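You operate a simulated robot arm through the tools that you are given. There is no shell and no other tool.

Carry out the task below with a simulated robot arm. There is one attempt and no reset: what you move stays moved.

## Task
Put things in order on the packing bench. At the end: the yellow tin from the packing bench is in the green tote; the white cone from the packing bench stands where the teal filter stood; the teal filter stands where the yellow tin stood; the grey bolt from the packing bench stands where the white cone stood; whatever was shut is shut again. Leave all else as you found it, and nothing knocked over.

The check looks at the end state, three seconds after you hand in, the way a careful person would. Anything else that was tipped, shoved, dropped, spilled or broken makes it a failure.

## Robot
A 6-joint arm with a two-finger gripper, fixed in place. Base frame: the origin is at the foot of the arm, x ahead of it, y to its left, z up; the work surface is at about z = 0. Units: cm, rad, N and s.
With the tool pointing down near the work surface it reaches from about 18 to 48 cm from the base axis. Its first joint turns from -1.152 to 1.152 rad. Payload 1.76 kg.
The tool frame sits at the grasp point between the pads (the TCP): z along the fingers, y along the line on which they close. The tips reach 2.9 cm beyond it. The gripper opens to 8.2 cm; its body begins 5.8 cm behind the TCP.
Orientation is that of the tool frame in the base frame, as a unit quaternion [w, x, y, z]. With the fingers straight down and closing along the base's y, the tool's x points along the base's -x, its y along +y and its z along -z.

## Interface
- The arm moves only by the tool move_arm. Its argument "rows" is a list that holds one entry, the list of rows, each a list of 6 numbers: the shift along the tool's x, y, z in units of 50 mm (1.0 is 50 mm), then the turn, a rotation vector about the tool's x, y, z in units of 8 degrees (1.0 is 8 degrees). In form: [[[tx, ty, tz, ax, ay, az], ...]]. A call has 1 to 20 rows; each row shifts and turns the commanded pose from where the row before left it, along the tool's axes as they then stand. "jaw" is the finger opening in cm, from 0 to 8.2, set as the call begins (left out, the last holds). A call with a number of a shift or a turn outside -1 to 1 is refused whole. Each row takes 0.2 s and may step no farther than 5 cm and 0.15 rad from the row before; otherwise, or with a gripper value out of range, the whole call is refused. Where a pose cannot be reached the arm comes as near as it can. A force on the tool above 40 N (or 10 N above the force at the start of the call, whichever is more), or a blocked arm, ends the call early, and 0.2 s more pass. Each finger travels about 20.35 cm/s and halts on what it meets, pressing with about 34 N; the grip force reading is that of the motor and also rises with nothing between the fingers. The clock runs only during rows and for 0.2 s after the last one: add rows that do not move to give the fingers time. It gives the time, the measured TCP pose, the force on the tool (base axes), the opening and the grip force at its end, in the units of the frame above (readings bear some noise), with the torque about the TCP (base axes, N m) and any sound that the robot's microphone picked up.
- Cameras (640 x 400 px; columns grow to the right, rows downward): "scene" is fixed at [4.87, 32.87, 44.05]; the picture's right is [-0.85, -0.52, 0.00], its down [-0.27, 0.44, -0.86] and it looks along [0.45, -0.73, -0.52] (base axes); focal length 222 px, centre (320, 200). "wrist" rides on the gripper at [7.9, 0.4, -9] in the tool frame; the picture's right is [-0.05, 1.00, 0.00], its down [-0.71, -0.04, -0.71] and it looks along [-0.71, -0.04, 0.71] (tool axes); focal length 256 px, centre (320, 200). There is no depth. A picture from a camera that has moved, and an enlarged one, comes with that camera's place and axes in the base frame and with its lens. The place of the scene camera against the robot may be out by one fixed shift of up to 1.8 cm in any direction.
- grab_frame(camera): a new picture of that camera. It takes no simulated time.
- inspect(camera, box): a new picture of the part [left, top, right, bottom] of that camera's present view, enlarged. It takes no simulated time.
- hand_in(): hands the job in; it is judged then, once.

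Nothing tells you positions but the pictures and the camera data. Unless the task says otherwise, let go and move clear before handing in.

The tools are called by a JSON object that holds its "name" and its "arguments". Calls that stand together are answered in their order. move_arm: Moves the arm, as the interface text tells. Its arguments: {"type":"object","properties":{"rows":{"type":"array","items":{"type":"array","items":{"type":"array","items":{"type":"number"}}}},"jaw":{"type":"number"}},"required":["rows"]} The other tools are called the same way: grab_frame (camera) takes a picture; inspect (camera, box) takes an enlarged picture of a part of a camera's view; hand_in () hands the job in.

At the start:

```text
clock: 0.0
tool_pos: [18.16, -16.06, 36.51]
tcp_rot: [0.001, 0.0, 1.0, 0.001]
ft_force: [-0.5, -0.6, -0.5]
ft_torque: [0.02, 0.01, 0.0]
grip_width: 8.19
grasp_force: 0.1
```

scene: 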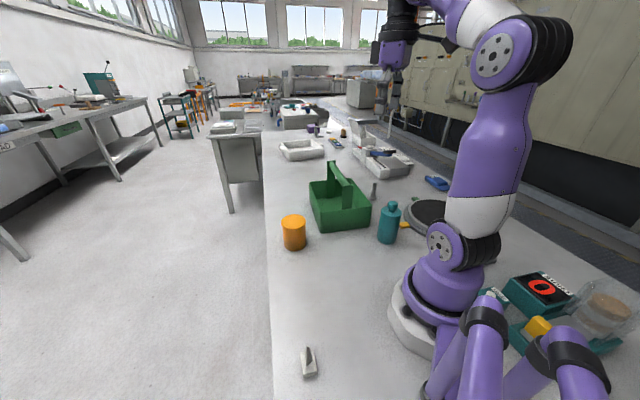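
wrist: 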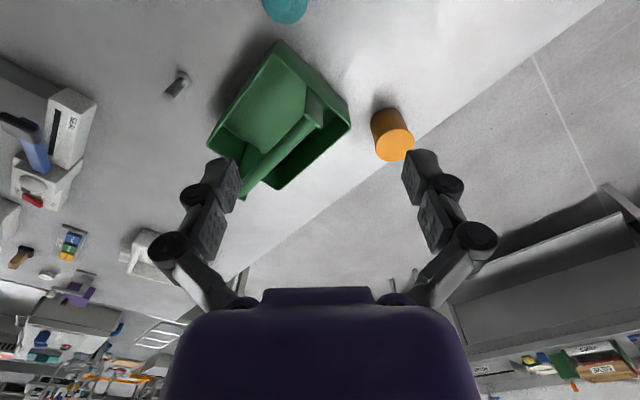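

I see a bench with a green tote, an orange/yellow tin, a teal bottle, a small grey object and other things; I need closer looks to identify each object. I'll enlarge several areas first.

{"name": "inspect", "arguments": {"camera": "scene", "box": [260, 120, 460, 260]}}

{"name": "inspect", "arguments": {"camera": "scene", "box": [440, 240, 640, 400]}}

{"name": "inspect", "arguments": {"camera": "scene", "box": [240, 300, 400, 400]}}

{"name": "inspect", "arguments": {"camera": "wrist", "box": [0, 0, 440, 275]}}

```text
2.86 times, centred on (360, 190) of scene
camera zoom: at [4.87, 32.87, 44.05], right [-0.85, -0.52, 0.0], down [-0.27, 0.44, -0.86], along [0.45, -0.73, -0.52], focal length 633 px, centre (206, 229)
```

zoom: 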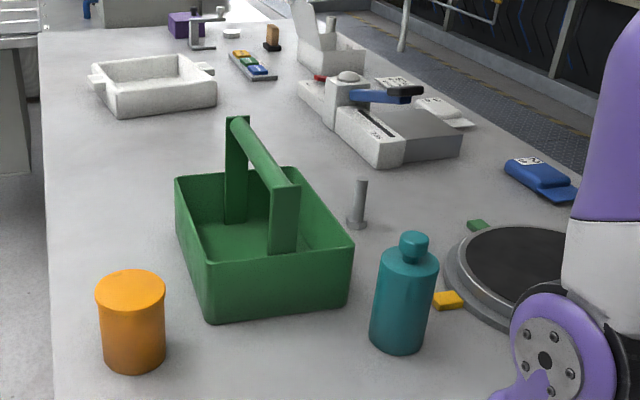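

```text
2.50 times, centred on (540, 320) of scene
camera zoom: at [4.87, 32.87, 44.05], right [-0.85, -0.52, 0.0], down [-0.27, 0.44, -0.86], along [0.45, -0.73, -0.52], focal length 554 px, centre (-230, -100)
```

zoom: 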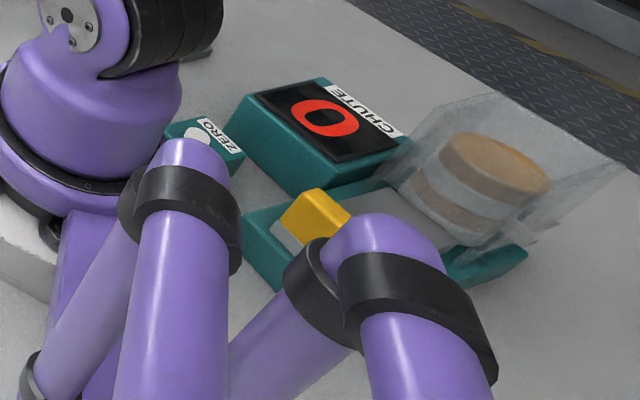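

```text
4.00 times, centred on (320, 350) of scene
camera zoom: at [4.87, 32.87, 44.05], right [-0.85, -0.52, 0.0], down [-0.27, 0.44, -0.86], along [0.45, -0.73, -0.52], focal length 886 px, centre (320, -400)
```

zoom: 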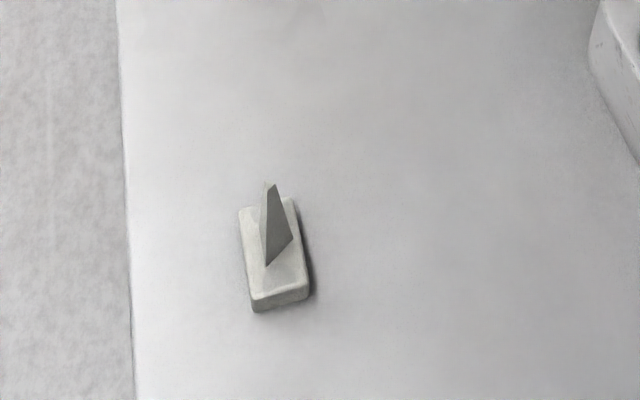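

```text
1.45 times, centred on (220, 138) of wrist
camera zoom: at [10.29, -15.58, 45.27], right [0.05, 1.0, 0.0], down [0.7, -0.04, 0.71], along [0.71, -0.04, -0.71], focal length 372 px, centre (466, 291)
```

zoom: 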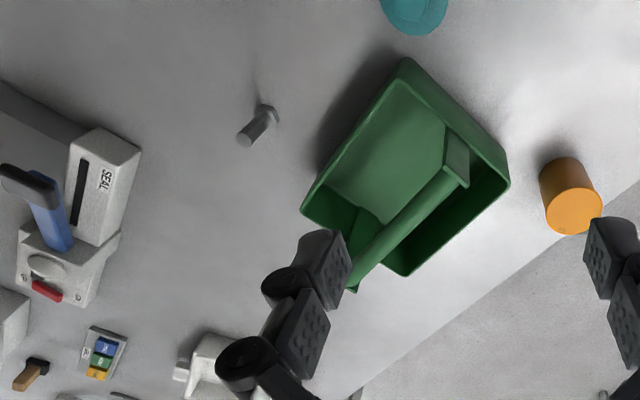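

The yellow (orange) tin is near (36, -5), the teal filter near (14, -21), the green tote near (33, -26) and the grey bolt near (26, -40). The white cone isn't visible yet, so I'll turn the wrist camera to look around before touching anything.

{"name": "move_arm", "arguments": {"rows": [[[0, 0, 0, 0, 0, 1], [0, 0, 0, 0, 0, 1], [0, 0, 0, 0, 0, 1], [0, 0, 0, 0, 0, 1], [0, 0, 0, 0, 0, 1], [0, 0, 0, 0, 0, 1]]]}}

{"name": "grab_frame", "arguments": {"camera": "wrist"}}

{"name": "grab_frame", "arguments": {"camera": "scene"}}

```text
clock: 1.4
tool_pos: [18.32, -16.1, 36.53]
tcp_rot: [0.001, 0.408, 0.913, 0.0]
ft_force: [0.0, 0.6, -0.2]
ft_torque: [-0.03, 0.0, -0.02]
grip_width: 8.19
grasp_force: 0.1
```

```text
taken
camera wrist: at [13.28, -9.78, 45.26], right [0.78, 0.63, 0.0], down [0.44, -0.55, 0.71], along [0.44, -0.55, -0.71], focal length 256 px, centre (320, 200)
```

wrist: 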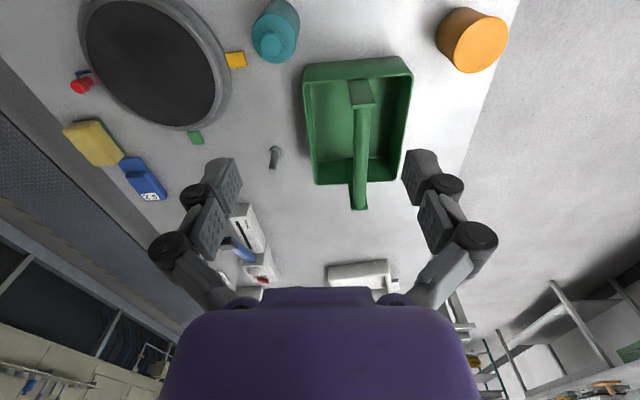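

```text
taken
```

scene: 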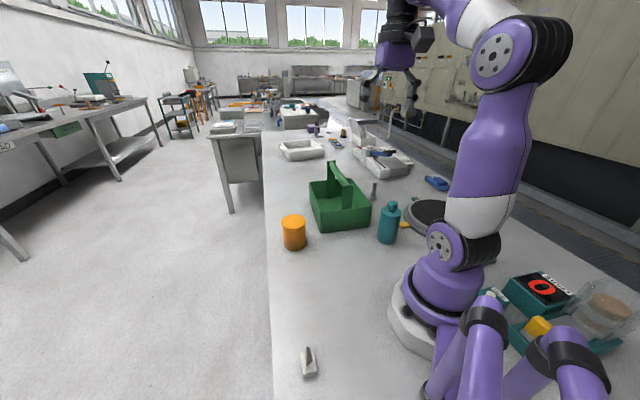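

The round platform at the right is empty apart from small blocks around it, and there is no white cone yet. I'll keep turning the camera to look back and to the left.

{"name": "move_arm", "arguments": {"rows": [[[0, 0, 0, 0, 0, 1], [0, 0, 0, 0, 0, 1], [0, 0, 0, 0, 0, 1], [0, 0, 0, 0, 0, 1], [0, 0, 0, 0, 0, 1], [0, 0, 0, 0, 0, 1], [0, 0, 0, 0, 0, 1], [0, 0, 0, 0, 0, 1]]]}}

{"name": "grab_frame", "arguments": {"camera": "wrist"}}

```text
clock: 3.2
tool_pos: [18.21, -16.13, 36.46]
tcp_rot: [0.0, 0.83, 0.558, 0.0]
ft_force: [0.1, -0.1, -0.1]
ft_torque: [0.0, -0.03, -0.03]
grip_width: 8.21
grasp_force: 0.1
```

```text
taken
camera wrist: at [21.58, -8.82, 45.22], right [0.9, -0.43, 0.0], down [-0.3, -0.64, 0.71], along [-0.3, -0.64, -0.71], focal length 256 px, centre (320, 200)
```

wrist: 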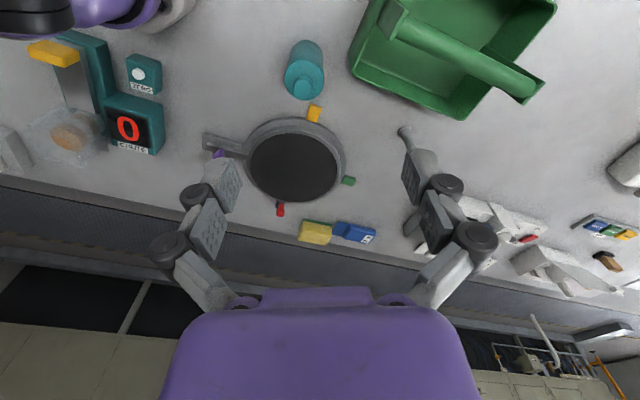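

I see a round dial with colored marks and a lever, and a "CHUTE" counter with a yellow lever behind the arm. I'll enlarge these areas to look for the white cone.

{"name": "inspect", "arguments": {"camera": "wrist", "box": [0, 20, 240, 190]}}

{"name": "inspect", "arguments": {"camera": "wrist", "box": [190, 80, 400, 250]}}

{"name": "inspect", "arguments": {"camera": "wrist", "box": [380, 120, 640, 320]}}

```text
2.35 times, centred on (120, 105) of wrist
camera zoom: at [21.58, -8.82, 45.22], right [0.9, -0.43, 0.0], down [-0.3, -0.64, 0.71], along [-0.3, -0.64, -0.71], focal length 602 px, centre (791, 424)
```

zoom: 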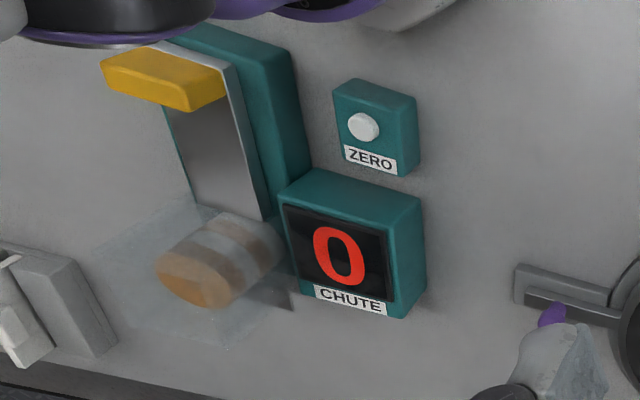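

```text
2.35 times, centred on (295, 165) of wrist
camera zoom: at [21.58, -8.82, 45.22], right [0.9, -0.43, 0.0], down [-0.3, -0.64, 0.71], along [-0.3, -0.64, -0.71], focal length 602 px, centre (379, 282)
```

zoom: 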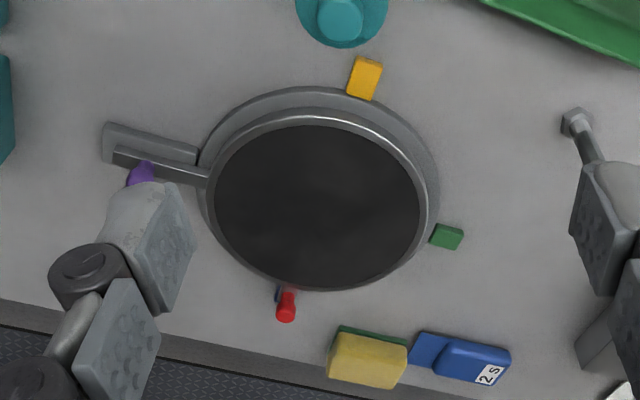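

```text
2.00 times, centred on (510, 220) of wrist
camera zoom: at [21.58, -8.82, 45.22], right [0.9, -0.43, 0.0], down [-0.3, -0.64, 0.71], along [-0.3, -0.64, -0.71], focal length 512 px, centre (-60, 160)
```

zoom: 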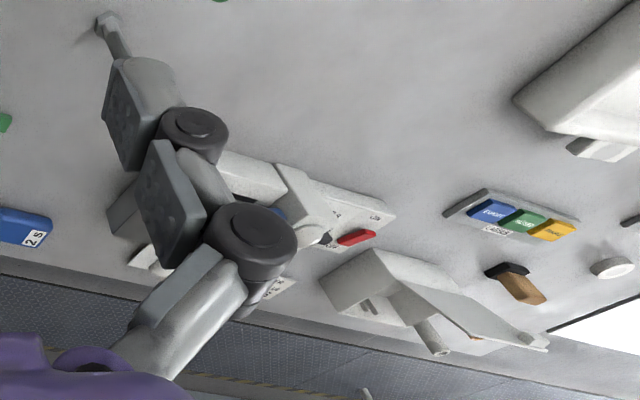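

No white cone on this side. I'll turn back and look towards the left side of the bench, where the white block with the grey fin is.

{"name": "move_arm", "arguments": {"rows": [[[0, 0, 0, 0, 0, -1], [0, 0, 0, 0, 0, -1], [0, 0, 0, 0, 0, -1], [0, 0, 0, 0, 0, -1], [0, 0, 0, 0, 0, -1], [0, 0, 0, 0, 0, -1], [0, 0, 0, 0, 0, -1], [0, 0, 0, 0, 0, -1], [0, 0, 0, 0, 0, -1], [0, 0, 0, 0, 0, -1], [0, 0, 0, 0, 0, -1], [0, 0, 0, 0, 0, -1], [0, 0, 0, 0, 0, -1], [0, 0, 0, 0, 0, -1], [0, 0, 0, 0, 0, -1], [0, 0, 0, 0, 0, -1], [0, 0, 0, 0, 0, -1], [0, 0, 0, 0, 0, -1], [0, 0, 0, 0, 0, -1], [0, 0, 0, 0, 0, -1]]]}}

{"name": "grab_frame", "arguments": {"camera": "wrist"}}

{"name": "grab_frame", "arguments": {"camera": "scene"}}

```text
clock: 7.4
tool_pos: [18.26, -16.09, 36.36]
tcp_rot: [0.001, -0.408, 0.913, -0.001]
ft_force: [0.2, 0.6, -0.3]
ft_torque: [0.0, 0.01, -0.02]
grip_width: 8.17
grasp_force: 0.1
```

```text
taken
camera wrist: at [12.58, -21.65, 45.25], right [-0.71, 0.71, 0.0], down [0.5, 0.5, 0.71], along [0.5, 0.5, -0.71], focal length 256 px, centre (320, 200)
```

wrist: 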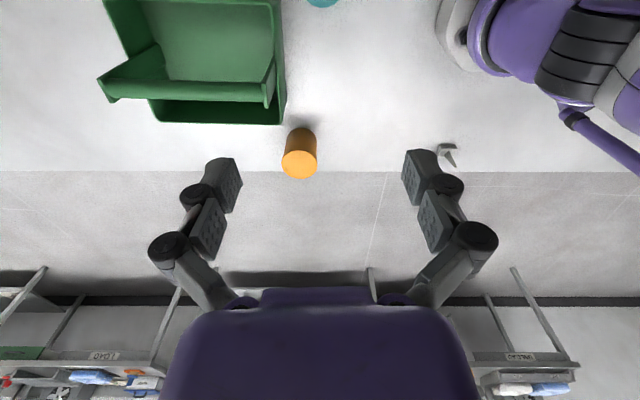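

```text
taken
```

scene: 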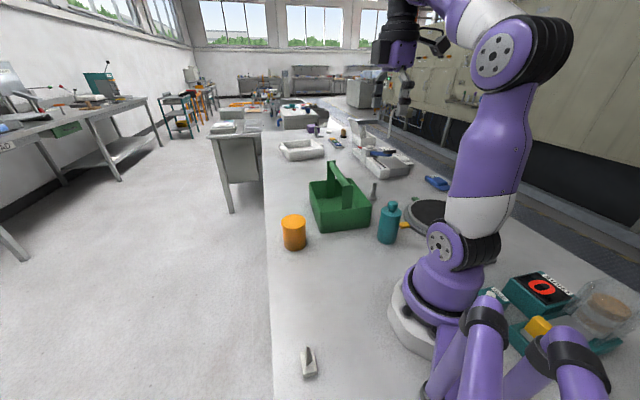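

Still no cone: this view shows the tin, tote and a white bracket near the bench edge. I'll enlarge the bracket and tote, and then move over to look into and behind the tote.

{"name": "inspect", "arguments": {"camera": "wrist", "box": [380, 110, 500, 190]}}

{"name": "inspect", "arguments": {"camera": "wrist", "box": [80, 0, 340, 180]}}

{"name": "inspect", "arguments": {"camera": "scene", "box": [260, 70, 440, 190]}}

{"name": "inspect", "arguments": {"camera": "scene", "box": [380, 160, 540, 270]}}

```text
5.00 times, centred on (440, 150) of wrist
camera zoom: at [12.58, -21.65, 45.25], right [-0.71, 0.71, 0.0], down [0.5, 0.5, 0.71], along [0.5, 0.5, -0.71], focal length 1280 px, centre (-280, 450)
```

zoom: 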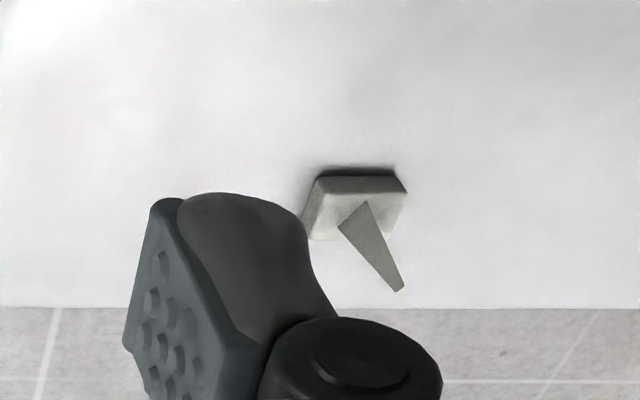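

```text
2.22 times, centred on (210, 90) of wrist
camera zoom: at [12.58, -21.65, 45.25], right [-0.71, 0.71, 0.0], down [0.5, 0.5, 0.71], along [0.5, 0.5, -0.71], focal length 569 px, centre (564, 444)
```

zoom: 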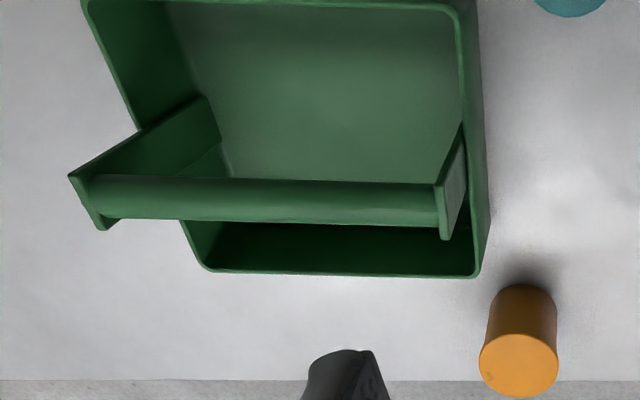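

```text
3.33 times, centred on (350, 130) of scene
camera zoom: at [4.87, 32.87, 44.05], right [-0.85, -0.52, 0.0], down [-0.27, 0.44, -0.86], along [0.45, -0.73, -0.52], focal length 738 px, centre (220, 433)
```

zoom: 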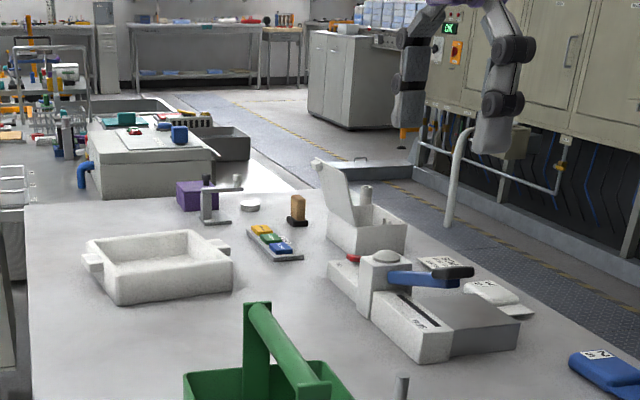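

```text
3.64 times, centred on (460, 215) of scene
camera zoom: at [4.87, 32.87, 44.05], right [-0.85, -0.52, 0.0], down [-0.27, 0.44, -0.86], along [0.45, -0.73, -0.52], focal length 805 px, centre (-189, 146)
```

zoom: 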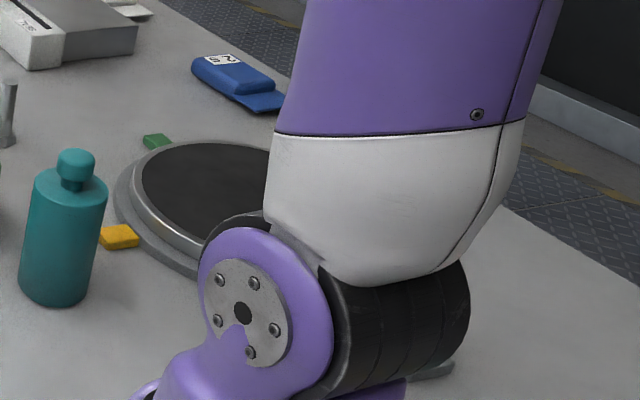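

The small grey-white object near the bench edge is a bracket with a fin, not a cone. Next I'll look at the area behind the tote from above.

{"name": "move_arm", "arguments": {"rows": [[[0, 0, 0, 0, 0, 1], [0, 0, 0, 0, 0, 1], [0, 0, 0, 0, 0, 1], [0, 0, 0, 0, 0, 1], [0, 0, 0, 0, 0, 1], [0, 0, 0, 0, 0, 1], [-0.6, -0.3, 0.1, 0, 0, 0], [-0.6, -0.3, 0.1, 0, 0, 0], [-0.6, -0.3, 0.1, 0, 0, 0], [-0.6, -0.3, 0.1, 0, 0, 0]]]}}

{"name": "grab_frame", "arguments": {"camera": "wrist"}}

```text
clock: 9.6
tool_pos: [29.22, -21.28, 32.43]
tcp_rot: [0.002, 0.0, 1.0, -0.001]
ft_force: [-0.7, 0.4, 0.2]
ft_torque: [0.02, 0.01, 0.0]
grip_width: 8.18
grasp_force: 0.1
out of reach, approached as far as the arm can: row 9, 10
```

```text
taken
camera wrist: at [21.1, -20.81, 41.22], right [0.05, 1.0, 0.0], down [0.7, -0.04, 0.71], along [0.71, -0.04, -0.7], focal length 256 px, centre (320, 200)
```

wrist: 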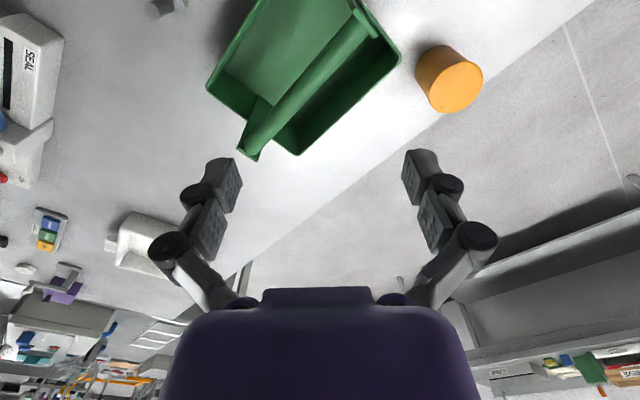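

Nothing stands behind the tote. I'll swing the arm to the left and look back along the left side and around the base.

{"name": "move_arm", "arguments": {"rows": [[[0.7, 0.9, -0.1, 0, 0, -1], [0.5, 1, -0.1, 0, 0, 0], [0, 1, -0.1, 0, 0, 0], [0, 1, -0.1, 0, 0, 0], [0, 1, 0, 0, 0, 0], [0, 1, 0, 0, 0, 0], [0, 0, 0, 0, 0, -1], [0, 0, 0, 0, 0, -1], [0, 0, 0, 0, 0, -1], [0, 0, 0, 0, 0, -1], [0, 0, 0, 0, 0, -1], [0, 0, 0, 0, 0, -1], [0, 0, 0, 0, 0, -1], [0, 0, 0, 0, 0, -1], [0, 0, 0, 0, 0, -1], [0, 0, 0, 0, 0, -1]]]}}

{"name": "grab_frame", "arguments": {"camera": "wrist"}}

{"name": "grab_frame", "arguments": {"camera": "scene"}}

```text
refused: row 1 steps farther than a row can; nothing moved
```

```text
taken
camera wrist: at [21.1, -20.81, 41.22], right [0.05, 1.0, 0.0], down [0.7, -0.04, 0.71], along [0.71, -0.04, -0.7], focal length 256 px, centre (320, 200)
```

wrist: 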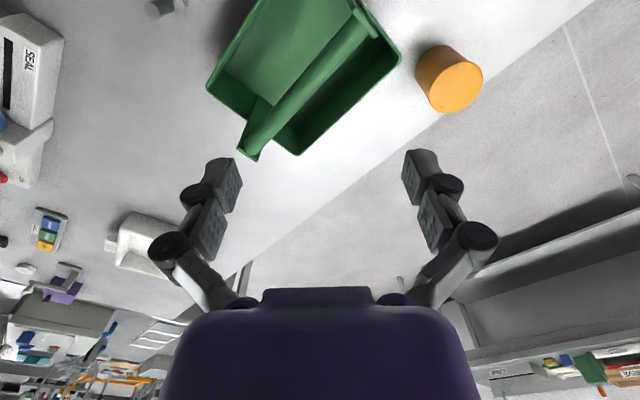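

```text
taken
```

scene: 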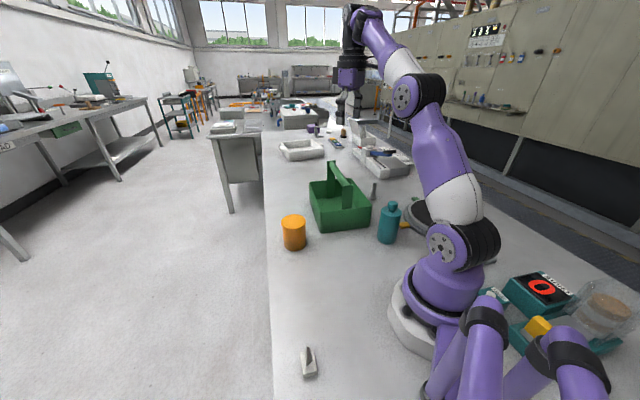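

The row was too long, so nothing moved. I'll send the same sweep left with shorter steps.

{"name": "move_arm", "arguments": {"rows": [[[0.7, 0.6, 0, 0, 0, -1], [0.6, 0.7, 0, 0, 0, 1], [0, 0.95, -0.1, 0, 0, 0], [0, 0.95, -0.1, 0, 0, 0], [0, 0.95, -0.1, 0, 0, 0], [0, 0.95, -0.1, 0, 0, 0], [0, 0.95, 0, 0, 0, 0], [0, 0, 0, 0, 0, -1], [0, 0, 0, 0, 0, -1], [0, 0, 0, 0, 0, -1], [0, 0, 0, 0, 0, -1], [0, 0, 0, 0, 0, -1], [0, 0, 0, 0, 0, -1], [0, 0, 0, 0, 0, -1], [0, 0, 0, 0, 0, -1], [0, 0, 0, 0, 0, -1], [0, 0, 0, 0, 0, -1], [0, 0, 0, 0, 0, -1], [0, 0, 0, 0, 0, -1]]]}}

{"name": "grab_frame", "arguments": {"camera": "wrist"}}

{"name": "grab_frame", "arguments": {"camera": "scene"}}

```text
clock: 13.6
tool_pos: [22.14, 8.72, 34.28]
tcp_rot: [-0.001, 0.744, -0.668, 0.001]
ft_force: [-0.9, 0.1, 0.6]
ft_torque: [0.0, 0.0, -0.02]
grip_width: 8.21
grasp_force: 0.1
```

```text
taken
camera wrist: at [22.48, 0.86, 43.23], right [-1.0, -0.05, 0.0], down [-0.04, 0.71, 0.71], along [-0.04, 0.71, -0.71], focal length 256 px, centre (320, 200)
```

wrist: 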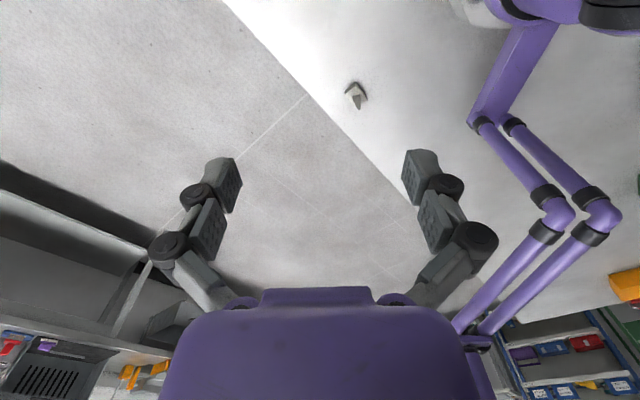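

```text
taken
```

scene: 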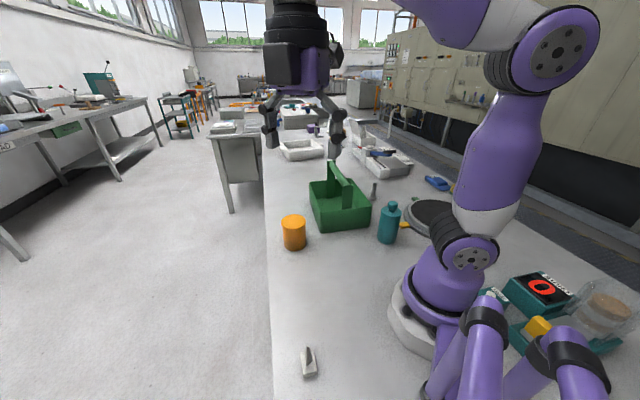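

The purple tubes are a fixed mast for the scene camera, and the left bench area is bare apart from the bracket. I'll rotate further to look behind the base.

{"name": "move_arm", "arguments": {"rows": [[[0, 0, 0, 0, 0, -1], [0, 0, 0, 0, 0, -1], [0, 0, 0, 0, 0, -1], [0, 0, 0, 0, 0, -1], [0, 0, 0, 0, 0, -1], [0, 0, 0, 0, 0, -1], [0, 0, 0, 0, 0, -1], [0, 0, 0, 0, 0, -1], [0, 0, 0, 0, 0, -1]]]}}

{"name": "grab_frame", "arguments": {"camera": "wrist"}}

```text
clock: 15.6
tool_pos: [22.13, 8.58, 34.3]
tcp_rot: [0.0, 0.995, -0.102, 0.001]
ft_force: [-1.7, -0.3, -0.2]
ft_torque: [0.0, 0.0, -0.04]
grip_width: 8.19
grasp_force: 0.0
```

```text
taken
camera wrist: at [29.74, 6.64, 43.16], right [-0.26, -0.97, 0.0], down [-0.68, 0.18, 0.71], along [-0.68, 0.18, -0.71], focal length 256 px, centre (320, 200)
```

wrist: 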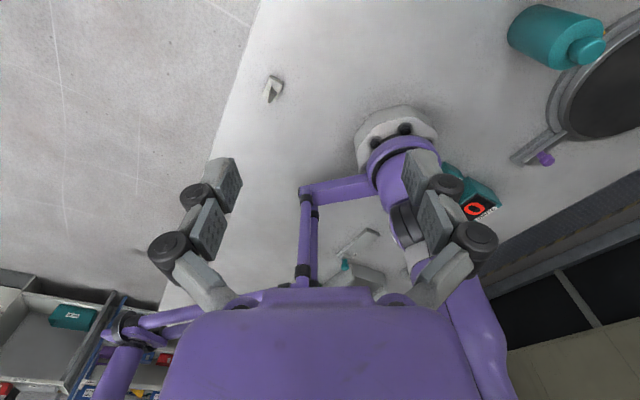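

There is something pale behind the base; I'll enlarge it.

{"name": "inspect", "arguments": {"camera": "wrist", "box": [290, 190, 450, 300]}}

{"name": "inspect", "arguments": {"camera": "wrist", "box": [480, 0, 640, 180]}}

```text
3.64 times, centred on (370, 245) of wrist
camera zoom: at [29.74, 6.64, 43.16], right [-0.26, -0.97, 0.0], down [-0.68, 0.18, 0.71], along [-0.68, 0.18, -0.71], focal length 931 px, centre (138, 36)
```

zoom: 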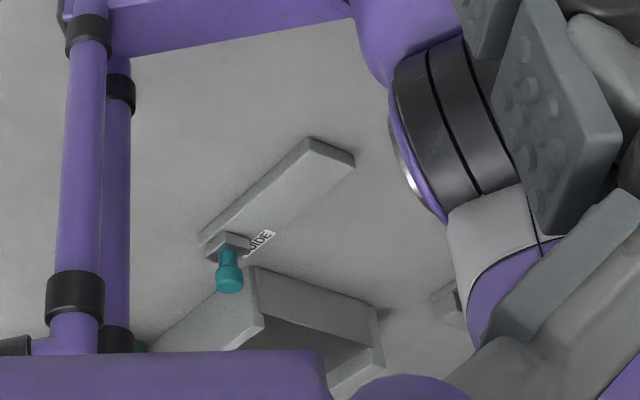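

```text
2.22 times, centred on (560, 90) of wrist
camera zoom: at [29.74, 6.64, 43.16], right [-0.26, -0.97, 0.0], down [-0.68, 0.18, 0.71], along [-0.68, 0.18, -0.71], focal length 569 px, centre (-213, 444)
```

zoom: 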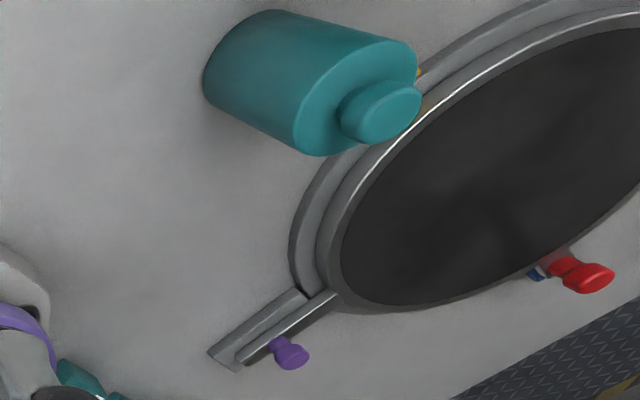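

I haven't found a free-standing white cone, so it may be inside something that's shut. I'll take a closer look at the bracket with the fin near the bench edge.

{"name": "move_arm", "arguments": {"rows": [[[0, 0, 0, 0, 0, 1], [0, 0, 0, 0, 0, 1], [0, 0, 0, 0, 0, 1], [0, 0, 0, 0, 0, 1], [0, 0, 0, 0, 0, 1], [0, 0, 1, 0, 0, 0], [0, 0, 1, 0, 0, 0], [0, 0, 1, 0, 0, 0], [0, 0, 1, 0, 0, 0]]]}}

{"name": "grab_frame", "arguments": {"camera": "wrist"}}

```text
clock: 17.6
tool_pos: [22.16, 8.52, 14.14]
tcp_rot: [0.0, 0.899, -0.439, 0.001]
ft_force: [-0.5, 0.0, 0.4]
ft_torque: [-0.03, 0.05, 0.04]
grip_width: 8.2
grasp_force: 0.0
```

```text
taken
camera wrist: at [26.68, 2.13, 23.06], right [-0.82, -0.57, 0.0], down [-0.41, 0.58, 0.71], along [-0.4, 0.58, -0.71], focal length 256 px, centre (320, 200)
```

wrist: 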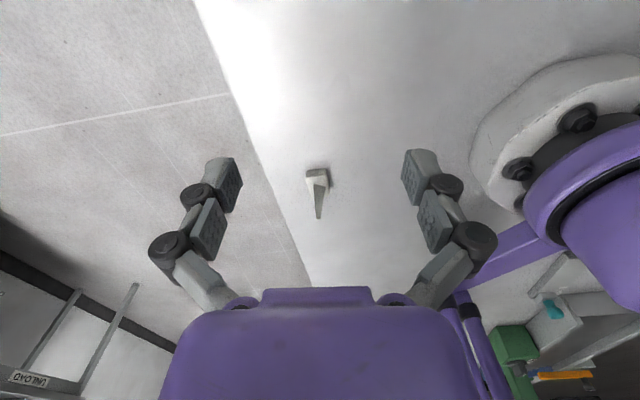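

{"name": "inspect", "arguments": {"camera": "wrist", "box": [270, 140, 370, 240]}}

{"name": "inspect", "arguments": {"camera": "scene", "box": [270, 320, 350, 400]}}

{"name": "inspect", "arguments": {"camera": "wrist", "box": [440, 200, 640, 400]}}

```text
4.00 times, centred on (320, 190) of wrist
camera zoom: at [26.68, 2.13, 23.06], right [-0.82, -0.57, 0.0], down [-0.41, 0.58, 0.71], along [-0.4, 0.58, -0.71], focal length 1024 px, centre (320, 240)
```

zoom: 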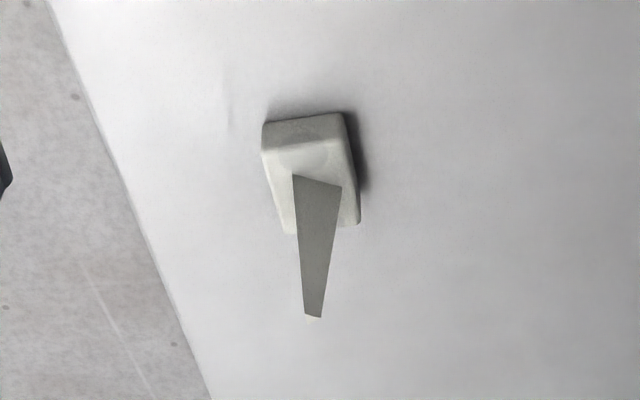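

```text
5.00 times, centred on (310, 360) of scene
camera zoom: at [4.87, 32.87, 44.05], right [-0.85, -0.52, 0.0], down [-0.27, 0.44, -0.86], along [0.45, -0.73, -0.52], focal length 1107 px, centre (370, -600)
```

zoom: 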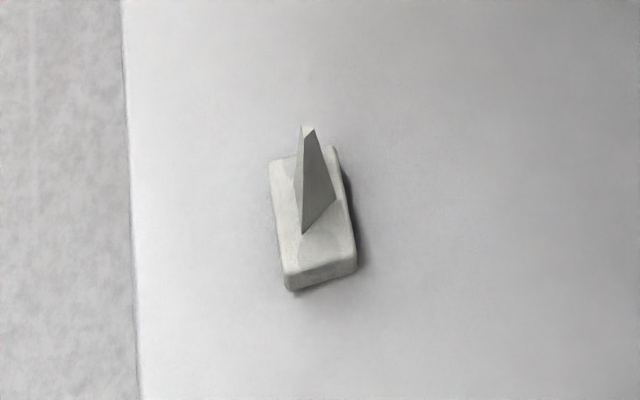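

```text
2.00 times, centred on (540, 300) of wrist
camera zoom: at [26.68, 2.13, 23.06], right [-0.82, -0.57, 0.0], down [-0.41, 0.58, 0.71], along [-0.4, 0.58, -0.71], focal length 512 px, centre (-120, 0)
```

zoom: 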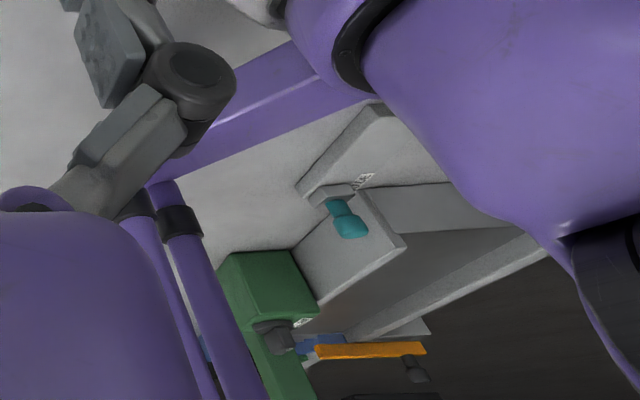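

That object is actually the white cone: a rectangular base about 2.3 × 4.3 cm with a spike to about 5.7 cm, centred near (15.4, 18.8). Now I'll raise the arm and measure the tin and tote accurately with the wrist camera.

{"name": "move_arm", "arguments": {"rows": [[[0, 0, -1, 0, 0, 0], [0, 0, -1, 0, 0, 0], [0, 0, -1, 0, 0, 0], [0, 0, 0, 0, 0, 1], [0, 0, 0, 0, 0, 1], [0, 0, 0, 0, 0, 1], [0, 0, 0, 0, 0, 1], [0, 0, 0, 0, 0, 1], [0, 0, 0, 0, 0, 1], [0, 0, 0, 0, 0, 1], [0, 0, 0, 0, 0, 1], [0, 0, 0, 0, 0, 1], [0, 0, 0, 0, 0, 1], [0, 0, 0, 0, 0, 1], [0, 0, 0, 0, 0, 1], [0, 0, 0, 0, 0, 1], [0, 0, 0, 0, 0, 1], [0, 0, 0, 0, 0, 1], [0, 0, 0, 0, 0, 1]]]}}

{"name": "grab_frame", "arguments": {"camera": "wrist"}}

```text
clock: 21.6
tool_pos: [21.95, 8.59, 29.3]
tcp_rot: [0.001, 0.002, 1.0, 0.0]
ft_force: [-0.4, 0.7, -0.4]
ft_torque: [0.02, -0.02, -0.03]
grip_width: 8.2
grasp_force: 0.0
```

```text
taken
camera wrist: at [14.1, 9.13, 38.14], right [0.06, 1.0, 0.0], down [0.7, -0.04, 0.71], along [0.71, -0.04, -0.71], focal length 256 px, centre (320, 200)
```

wrist: 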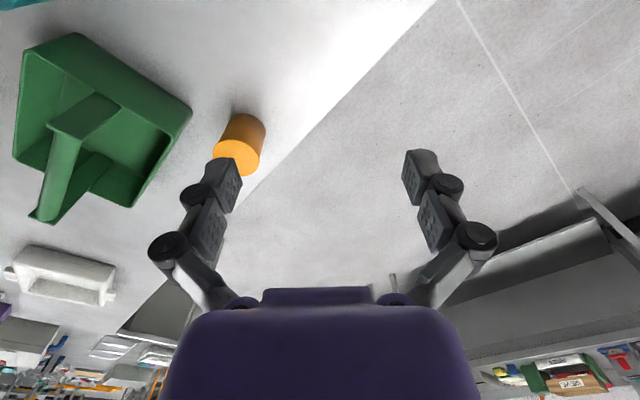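

Now I'll move over towards the tin and tote for closer measurement views.

{"name": "move_arm", "arguments": {"rows": [[[-0.2, -0.83, 0.1, 0, 0, 0], [-0.2, -0.83, 0.1, 0, 0, 0], [-0.2, -0.83, 0, 0, 0, 0], [-0.2, -0.83, 0, 0, 0, 0], [0, 0, 0, 0, 0, 0]]]}}

{"name": "grab_frame", "arguments": {"camera": "wrist"}}

{"name": "inspect", "arguments": {"camera": "wrist", "box": [260, 80, 440, 200]}}

{"name": "inspect", "arguments": {"camera": "wrist", "box": [60, 0, 280, 180]}}

```text
clock: 22.8
tool_pos: [26.21, -8.22, 28.48]
tcp_rot: [0.001, -0.001, 1.0, 0.0]
ft_force: [0.0, 0.0, -0.1]
ft_torque: [0.01, -0.03, -0.06]
grip_width: 8.2
grasp_force: 0.0
```

```text
taken
camera wrist: at [18.22, -7.54, 37.3], right [0.05, 1.0, 0.0], down [0.71, -0.04, 0.71], along [0.71, -0.04, -0.71], focal length 256 px, centre (320, 200)
```

wrist: 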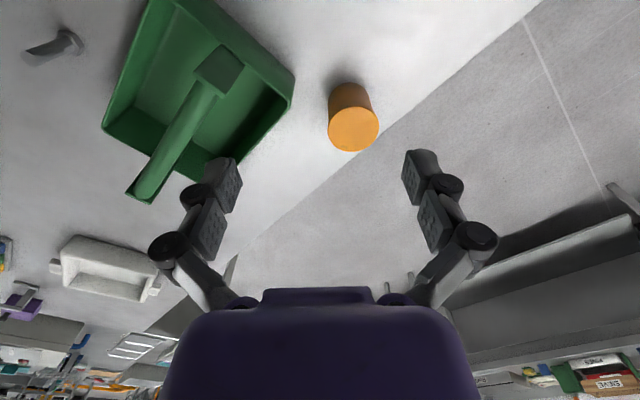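

```text
3.33 times, centred on (350, 140) of wrist
camera zoom: at [18.22, -7.54, 37.3], right [0.05, 1.0, 0.0], down [0.71, -0.04, 0.71], along [0.71, -0.04, -0.71], focal length 853 px, centre (220, 400)
```

zoom: 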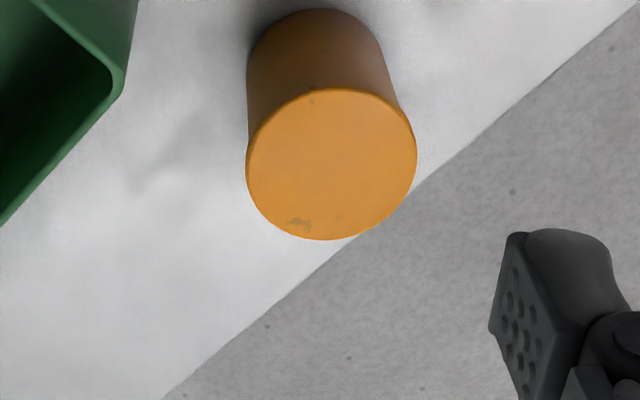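

```text
2.22 times, centred on (170, 90) of wrist
camera zoom: at [18.22, -7.54, 37.3], right [0.05, 1.0, 0.0], down [0.71, -0.04, 0.71], along [0.71, -0.04, -0.71], focal length 569 px, centre (653, 444)
```

zoom: 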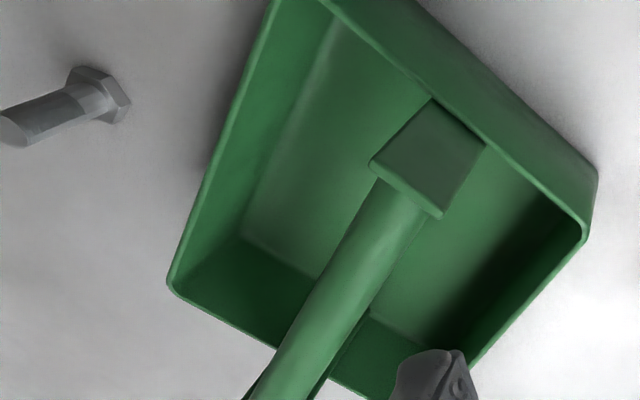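

The tin measures about 6.6 cm across and 7.5 cm tall, centred near (35.4, -4.2), and the tote is about 15 × 19 cm with a thick handle bar down the middle. I need the bar's height and clearance, so I'll look along the tote's length from the near side.

{"name": "move_arm", "arguments": {"rows": [[[0.9, 0, 0, 0, 0, 0], [0.9, 0, 0.4, 0, 0, 0], [0, 0, 0.8, 0, 0, 0], [0, 0, 0.8, 0, 0, 0], [0, 0, 0, 0, 0, 1], [0, 0, 0, 0, 0, 1], [0, 0, 0, 0, 0, 1], [0, 0, 0, 0, 0, 1], [0, 0, 0, 0, 0, 1], [0, 0, 0, 0, 0, 0.75], [0, 0, 0, 0, 0, 0]]]}}

{"name": "grab_frame", "arguments": {"camera": "wrist"}}

{"name": "inspect", "arguments": {"camera": "wrist", "box": [220, 60, 420, 240]}}

```text
clock: 25.2
tool_pos: [17.01, -7.98, 18.34]
tcp_rot: [0.001, 0.392, 0.92, 0.0]
ft_force: [-0.6, 0.0, 0.0]
ft_torque: [0.04, -0.01, -0.02]
grip_width: 8.19
grasp_force: 0.0
```

```text
taken
camera wrist: at [11.87, -1.87, 27.15], right [0.76, 0.65, 0.0], down [0.46, -0.53, 0.71], along [0.46, -0.53, -0.71], focal length 256 px, centre (320, 200)
```

wrist: 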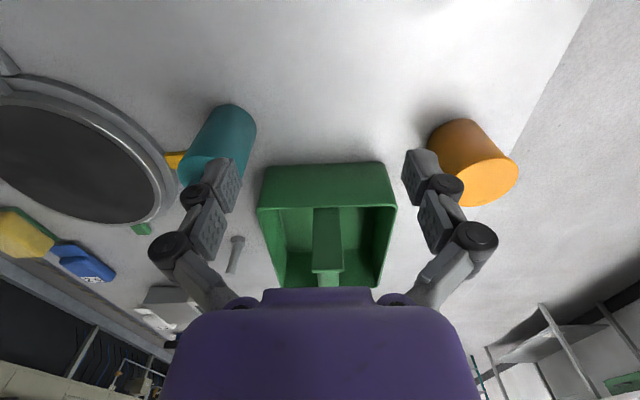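

```text
2.22 times, centred on (320, 150) of wrist
camera zoom: at [11.87, -1.87, 27.15], right [0.76, 0.65, 0.0], down [0.46, -0.53, 0.71], along [0.46, -0.53, -0.71], focal length 569 px, centre (320, 311)
```

zoom: 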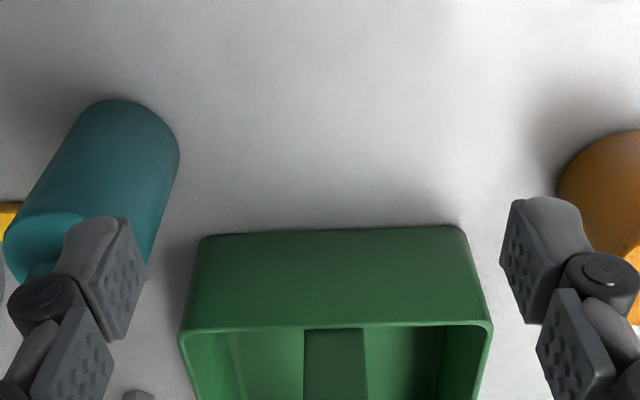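

The tote's walls are vertical, about 8 cm high, and the bar is about 2.4 cm thick, centred at z≈13.8. The tin (6.6 cm) can't go straight down beside the bar, so it will have to be tilted in from the right side. I'll check the gripper's own shape in the scene view before planning this.

{"name": "inspect", "arguments": {"camera": "scene", "box": [280, 40, 460, 260]}}

{"name": "grab_frame", "arguments": {"camera": "scene"}}

```text
1.82 times, centred on (370, 150) of scene
camera zoom: at [4.87, 32.87, 44.05], right [-0.85, -0.52, 0.0], down [-0.27, 0.44, -0.86], along [0.45, -0.73, -0.52], focal length 403 px, centre (229, 291)
```

zoom: 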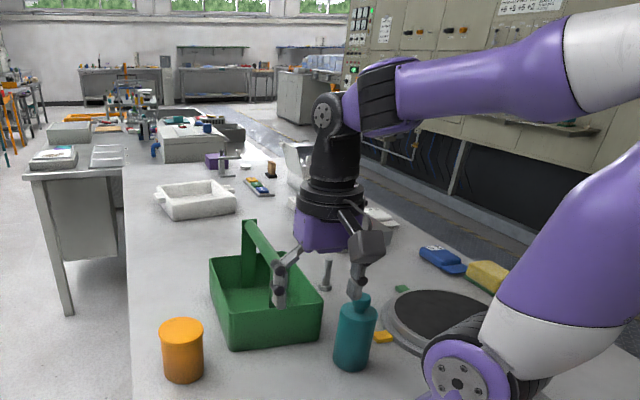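

```text
taken
```

scene: 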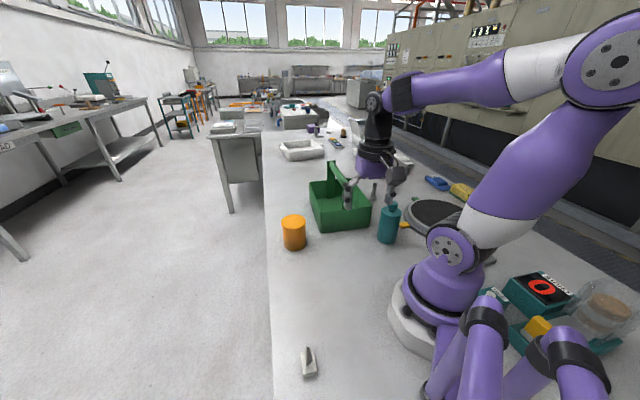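

The camera is a small box on a stick, so I'll grasp the tin with the fingers closing along y and the tool leaning about 24° back towards the base; later that lean keeps the hand clear of the tote's bar. First I'll raise, square up and tilt.

{"name": "move_arm", "arguments": {"rows": [[[0, 0, -0.6, 0, 0, 0], [0, 0, -0.6, 0, 0, 0], [0, 0, 0, 0, 0, -1], [0, 0, 0, 0, 0, -1], [0, 0, 0, 0, 0, -1], [0, 0, 0, 0, 0, -1], [0, 0, 0, 0, 0, -1], [0, 0, 0, 0, 0, -0.75], [0, 0, 0, 0, -1, 0], [0, 0, 0, 0, -1, 0], [0, 0, 0, 0, -1, 0], [-0.458, 0.19, 0.63, 0, 0, 0], [-0.458, 0.19, 0.63, 0, 0, 0], [-0.458, 0.19, 0.63, 0, 0, 0], [-0.458, 0.19, 0.63, 0, 0, 0], [0, 0, 0, 0, 0, 0]]], "jaw": 8.2}}

{"name": "grab_frame", "arguments": {"camera": "wrist"}}

{"name": "grab_frame", "arguments": {"camera": "scene"}}

```text
clock: 28.6
tool_pos: [30.49, -4.12, 16.45]
tcp_rot: [0.208, 0.0, 0.978, 0.0]
ft_force: [0.0, -0.6, 0.1]
ft_torque: [0.0, 0.01, -0.01]
grip_width: 8.19
grasp_force: 0.1
```

```text
taken
camera wrist: at [19.51, -3.57, 21.28], right [0.05, 1.0, 0.02], down [0.36, -0.04, 0.93], along [0.93, -0.04, -0.36], focal length 256 px, centre (320, 200)
```

wrist: 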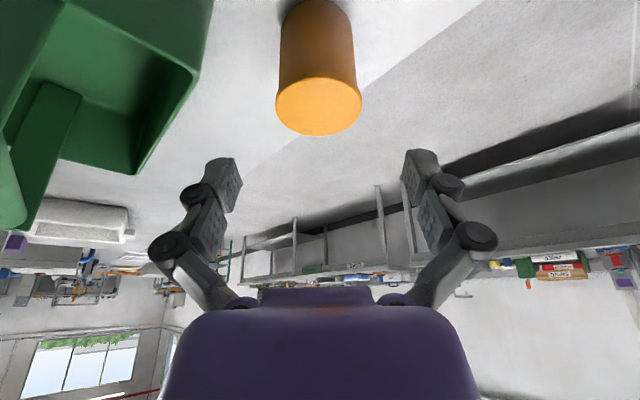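

```text
taken
```

scene: 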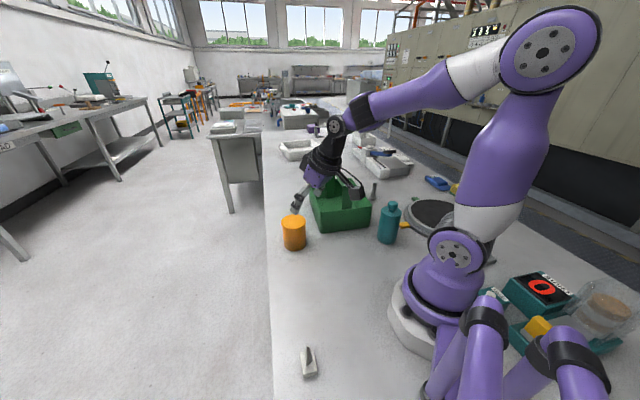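

The hand is leaning as intended with the tin ahead; I'll measure the tin's centre again from here.

{"name": "inspect", "arguments": {"camera": "wrist", "box": [220, 0, 420, 150]}}

```text
2.67 times, centred on (320, 75) of wrist
camera zoom: at [19.51, -3.57, 21.28], right [0.05, 1.0, 0.02], down [0.36, -0.04, 0.93], along [0.93, -0.04, -0.36], focal length 683 px, centre (320, 533)
```

zoom: 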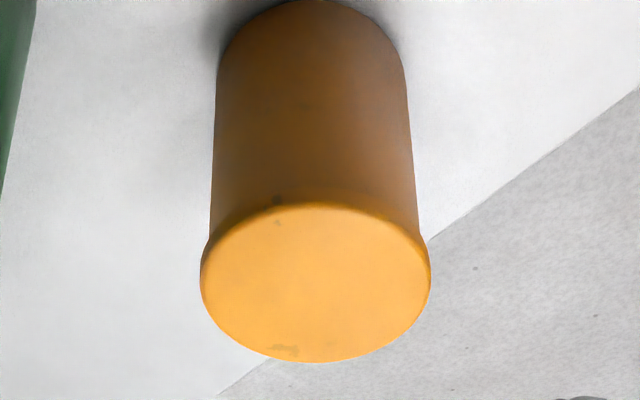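

The tin centre is confirmed at about (35.3, -4.2), with a slightly wider lid at the top. I'll advance along the tool axis to grip its body at z≈4.6.

{"name": "move_arm", "arguments": {"rows": [[[0.02, 0, 0.7, 0, 0, 0], [0.02, 0, 0.7, 0, 0, 0], [0.02, 0, 0.6, 0, 0, 0], [0.02, -0.01, 0.556, 0, 0, 0], [0, 0, 0, 0, 0, 0]]]}}

{"name": "grab_frame", "arguments": {"camera": "wrist"}}

{"name": "inspect", "arguments": {"camera": "scene", "box": [240, 140, 400, 260]}}

```text
clock: 29.8
tool_pos: [35.46, -4.19, 4.65]
tcp_rot: [0.208, 0.001, 0.978, -0.001]
ft_force: [0.9, 1.2, 0.6]
ft_torque: [0.01, 0.03, 0.03]
grip_width: 8.21
grasp_force: 0.0
```

```text
taken
camera wrist: at [24.56, -3.67, 9.54], right [0.05, 1.0, 0.02], down [0.36, -0.04, 0.93], along [0.93, -0.04, -0.36], focal length 256 px, centre (320, 200)
```

wrist: 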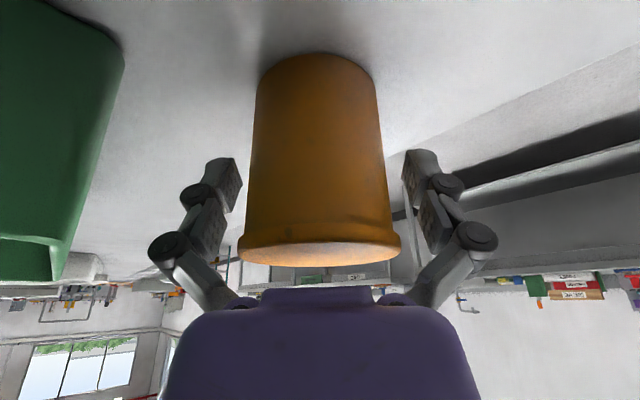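

```text
3.33 times, centred on (320, 200) of scene
camera zoom: at [4.87, 32.87, 44.05], right [-0.85, -0.52, 0.0], down [-0.27, 0.44, -0.86], along [0.45, -0.73, -0.52], focal length 738 px, centre (320, 200)
```

zoom: 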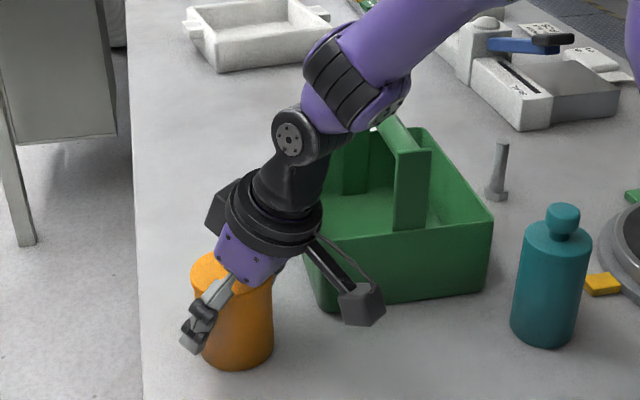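

The tin sits between the open fingers, about 0.15 cm off centre. I'll shift slightly and close on it.

{"name": "move_arm", "arguments": {"rows": [[[0, -0.03, 0, 0, 0, 0], [0, 0, 0, 0, 0, 0]]]}}

{"name": "move_arm", "arguments": {"rows": [[[0, 0, 0, 0, 0, 0], [0, 0, 0, 0, 0, 0], [0, 0, 0, 0, 0, 0]]], "jaw": 5.0}}

{"name": "grab_frame", "arguments": {"camera": "wrist"}}

```text
clock: 30.4
tool_pos: [35.45, -4.27, 4.62]
tcp_rot: [0.209, 0.0, 0.978, 0.0]
ft_force: [-0.3, -0.6, 0.0]
ft_torque: [-0.02, -0.02, -0.01]
grip_width: 8.22
grasp_force: 0.1
```

```text
clock: 31.2
tool_pos: [35.5, -4.27, 4.76]
tcp_rot: [0.211, 0.0, 0.978, -0.001]
ft_force: [-0.6, -0.8, 15.2]
ft_torque: [0.11, -0.06, 0.0]
grip_width: 6.14
grasp_force: 33.7
```

```text
taken
camera wrist: at [24.58, -3.83, 9.61], right [0.05, 1.0, 0.02], down [0.35, -0.04, 0.93], along [0.93, -0.04, -0.35], focal length 256 px, centre (320, 200)
```

wrist: 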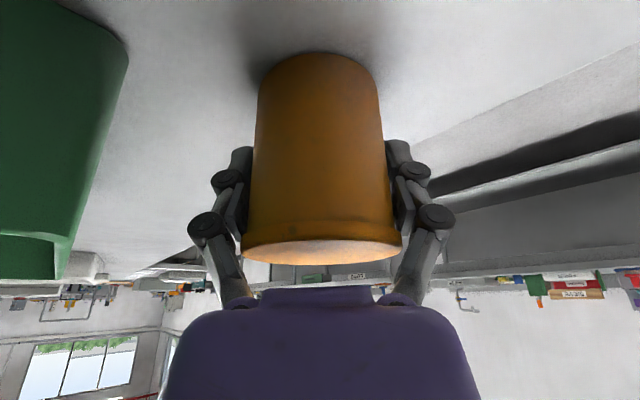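

Gripped at 6.14 cm wide with a firm grip. I'll lift straight up gently and check the tin comes along upright.

{"name": "move_arm", "arguments": {"rows": [[[-0.08, 0, -0.18, 0, 0, 0], [-0.2, 0, -0.45, 0, 0, 0], [-0.3, 0, -0.7, 0, 0, 0], [0, 0, 0, 0, 0, 0]]]}}

{"name": "grab_frame", "arguments": {"camera": "wrist"}}

{"name": "inspect", "arguments": {"camera": "scene", "box": [240, 140, 400, 260]}}

```text
clock: 32.2
tool_pos: [35.35, -4.65, 11.94]
tcp_rot: [0.209, 0.0, 0.978, -0.001]
ft_force: [0.2, 0.3, -2.4]
ft_torque: [-0.01, 0.01, -0.01]
grip_width: 6.13
grasp_force: 33.9
```

```text
taken
camera wrist: at [24.53, -4.1, 16.79], right [0.05, 1.0, 0.02], down [0.36, -0.04, 0.93], along [0.93, -0.04, -0.36], focal length 256 px, centre (320, 200)
```

wrist: 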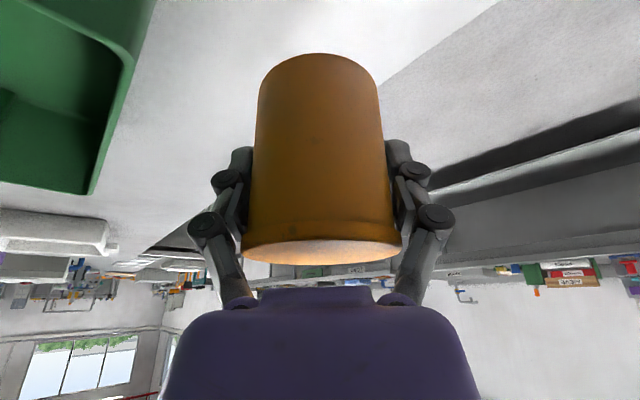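

```text
3.33 times, centred on (320, 200) of scene
camera zoom: at [4.87, 32.87, 44.05], right [-0.85, -0.52, 0.0], down [-0.27, 0.44, -0.86], along [0.45, -0.73, -0.52], focal length 738 px, centre (320, 200)
```

zoom: 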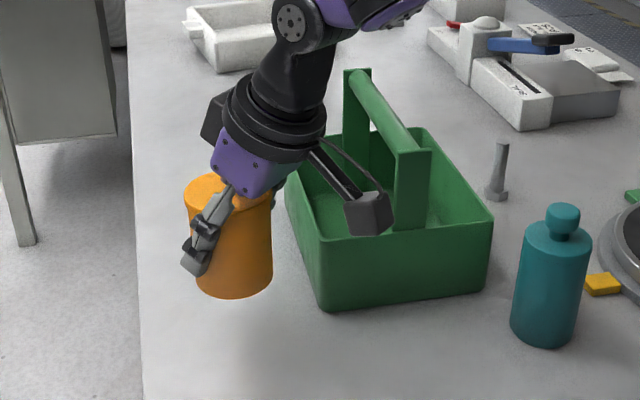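

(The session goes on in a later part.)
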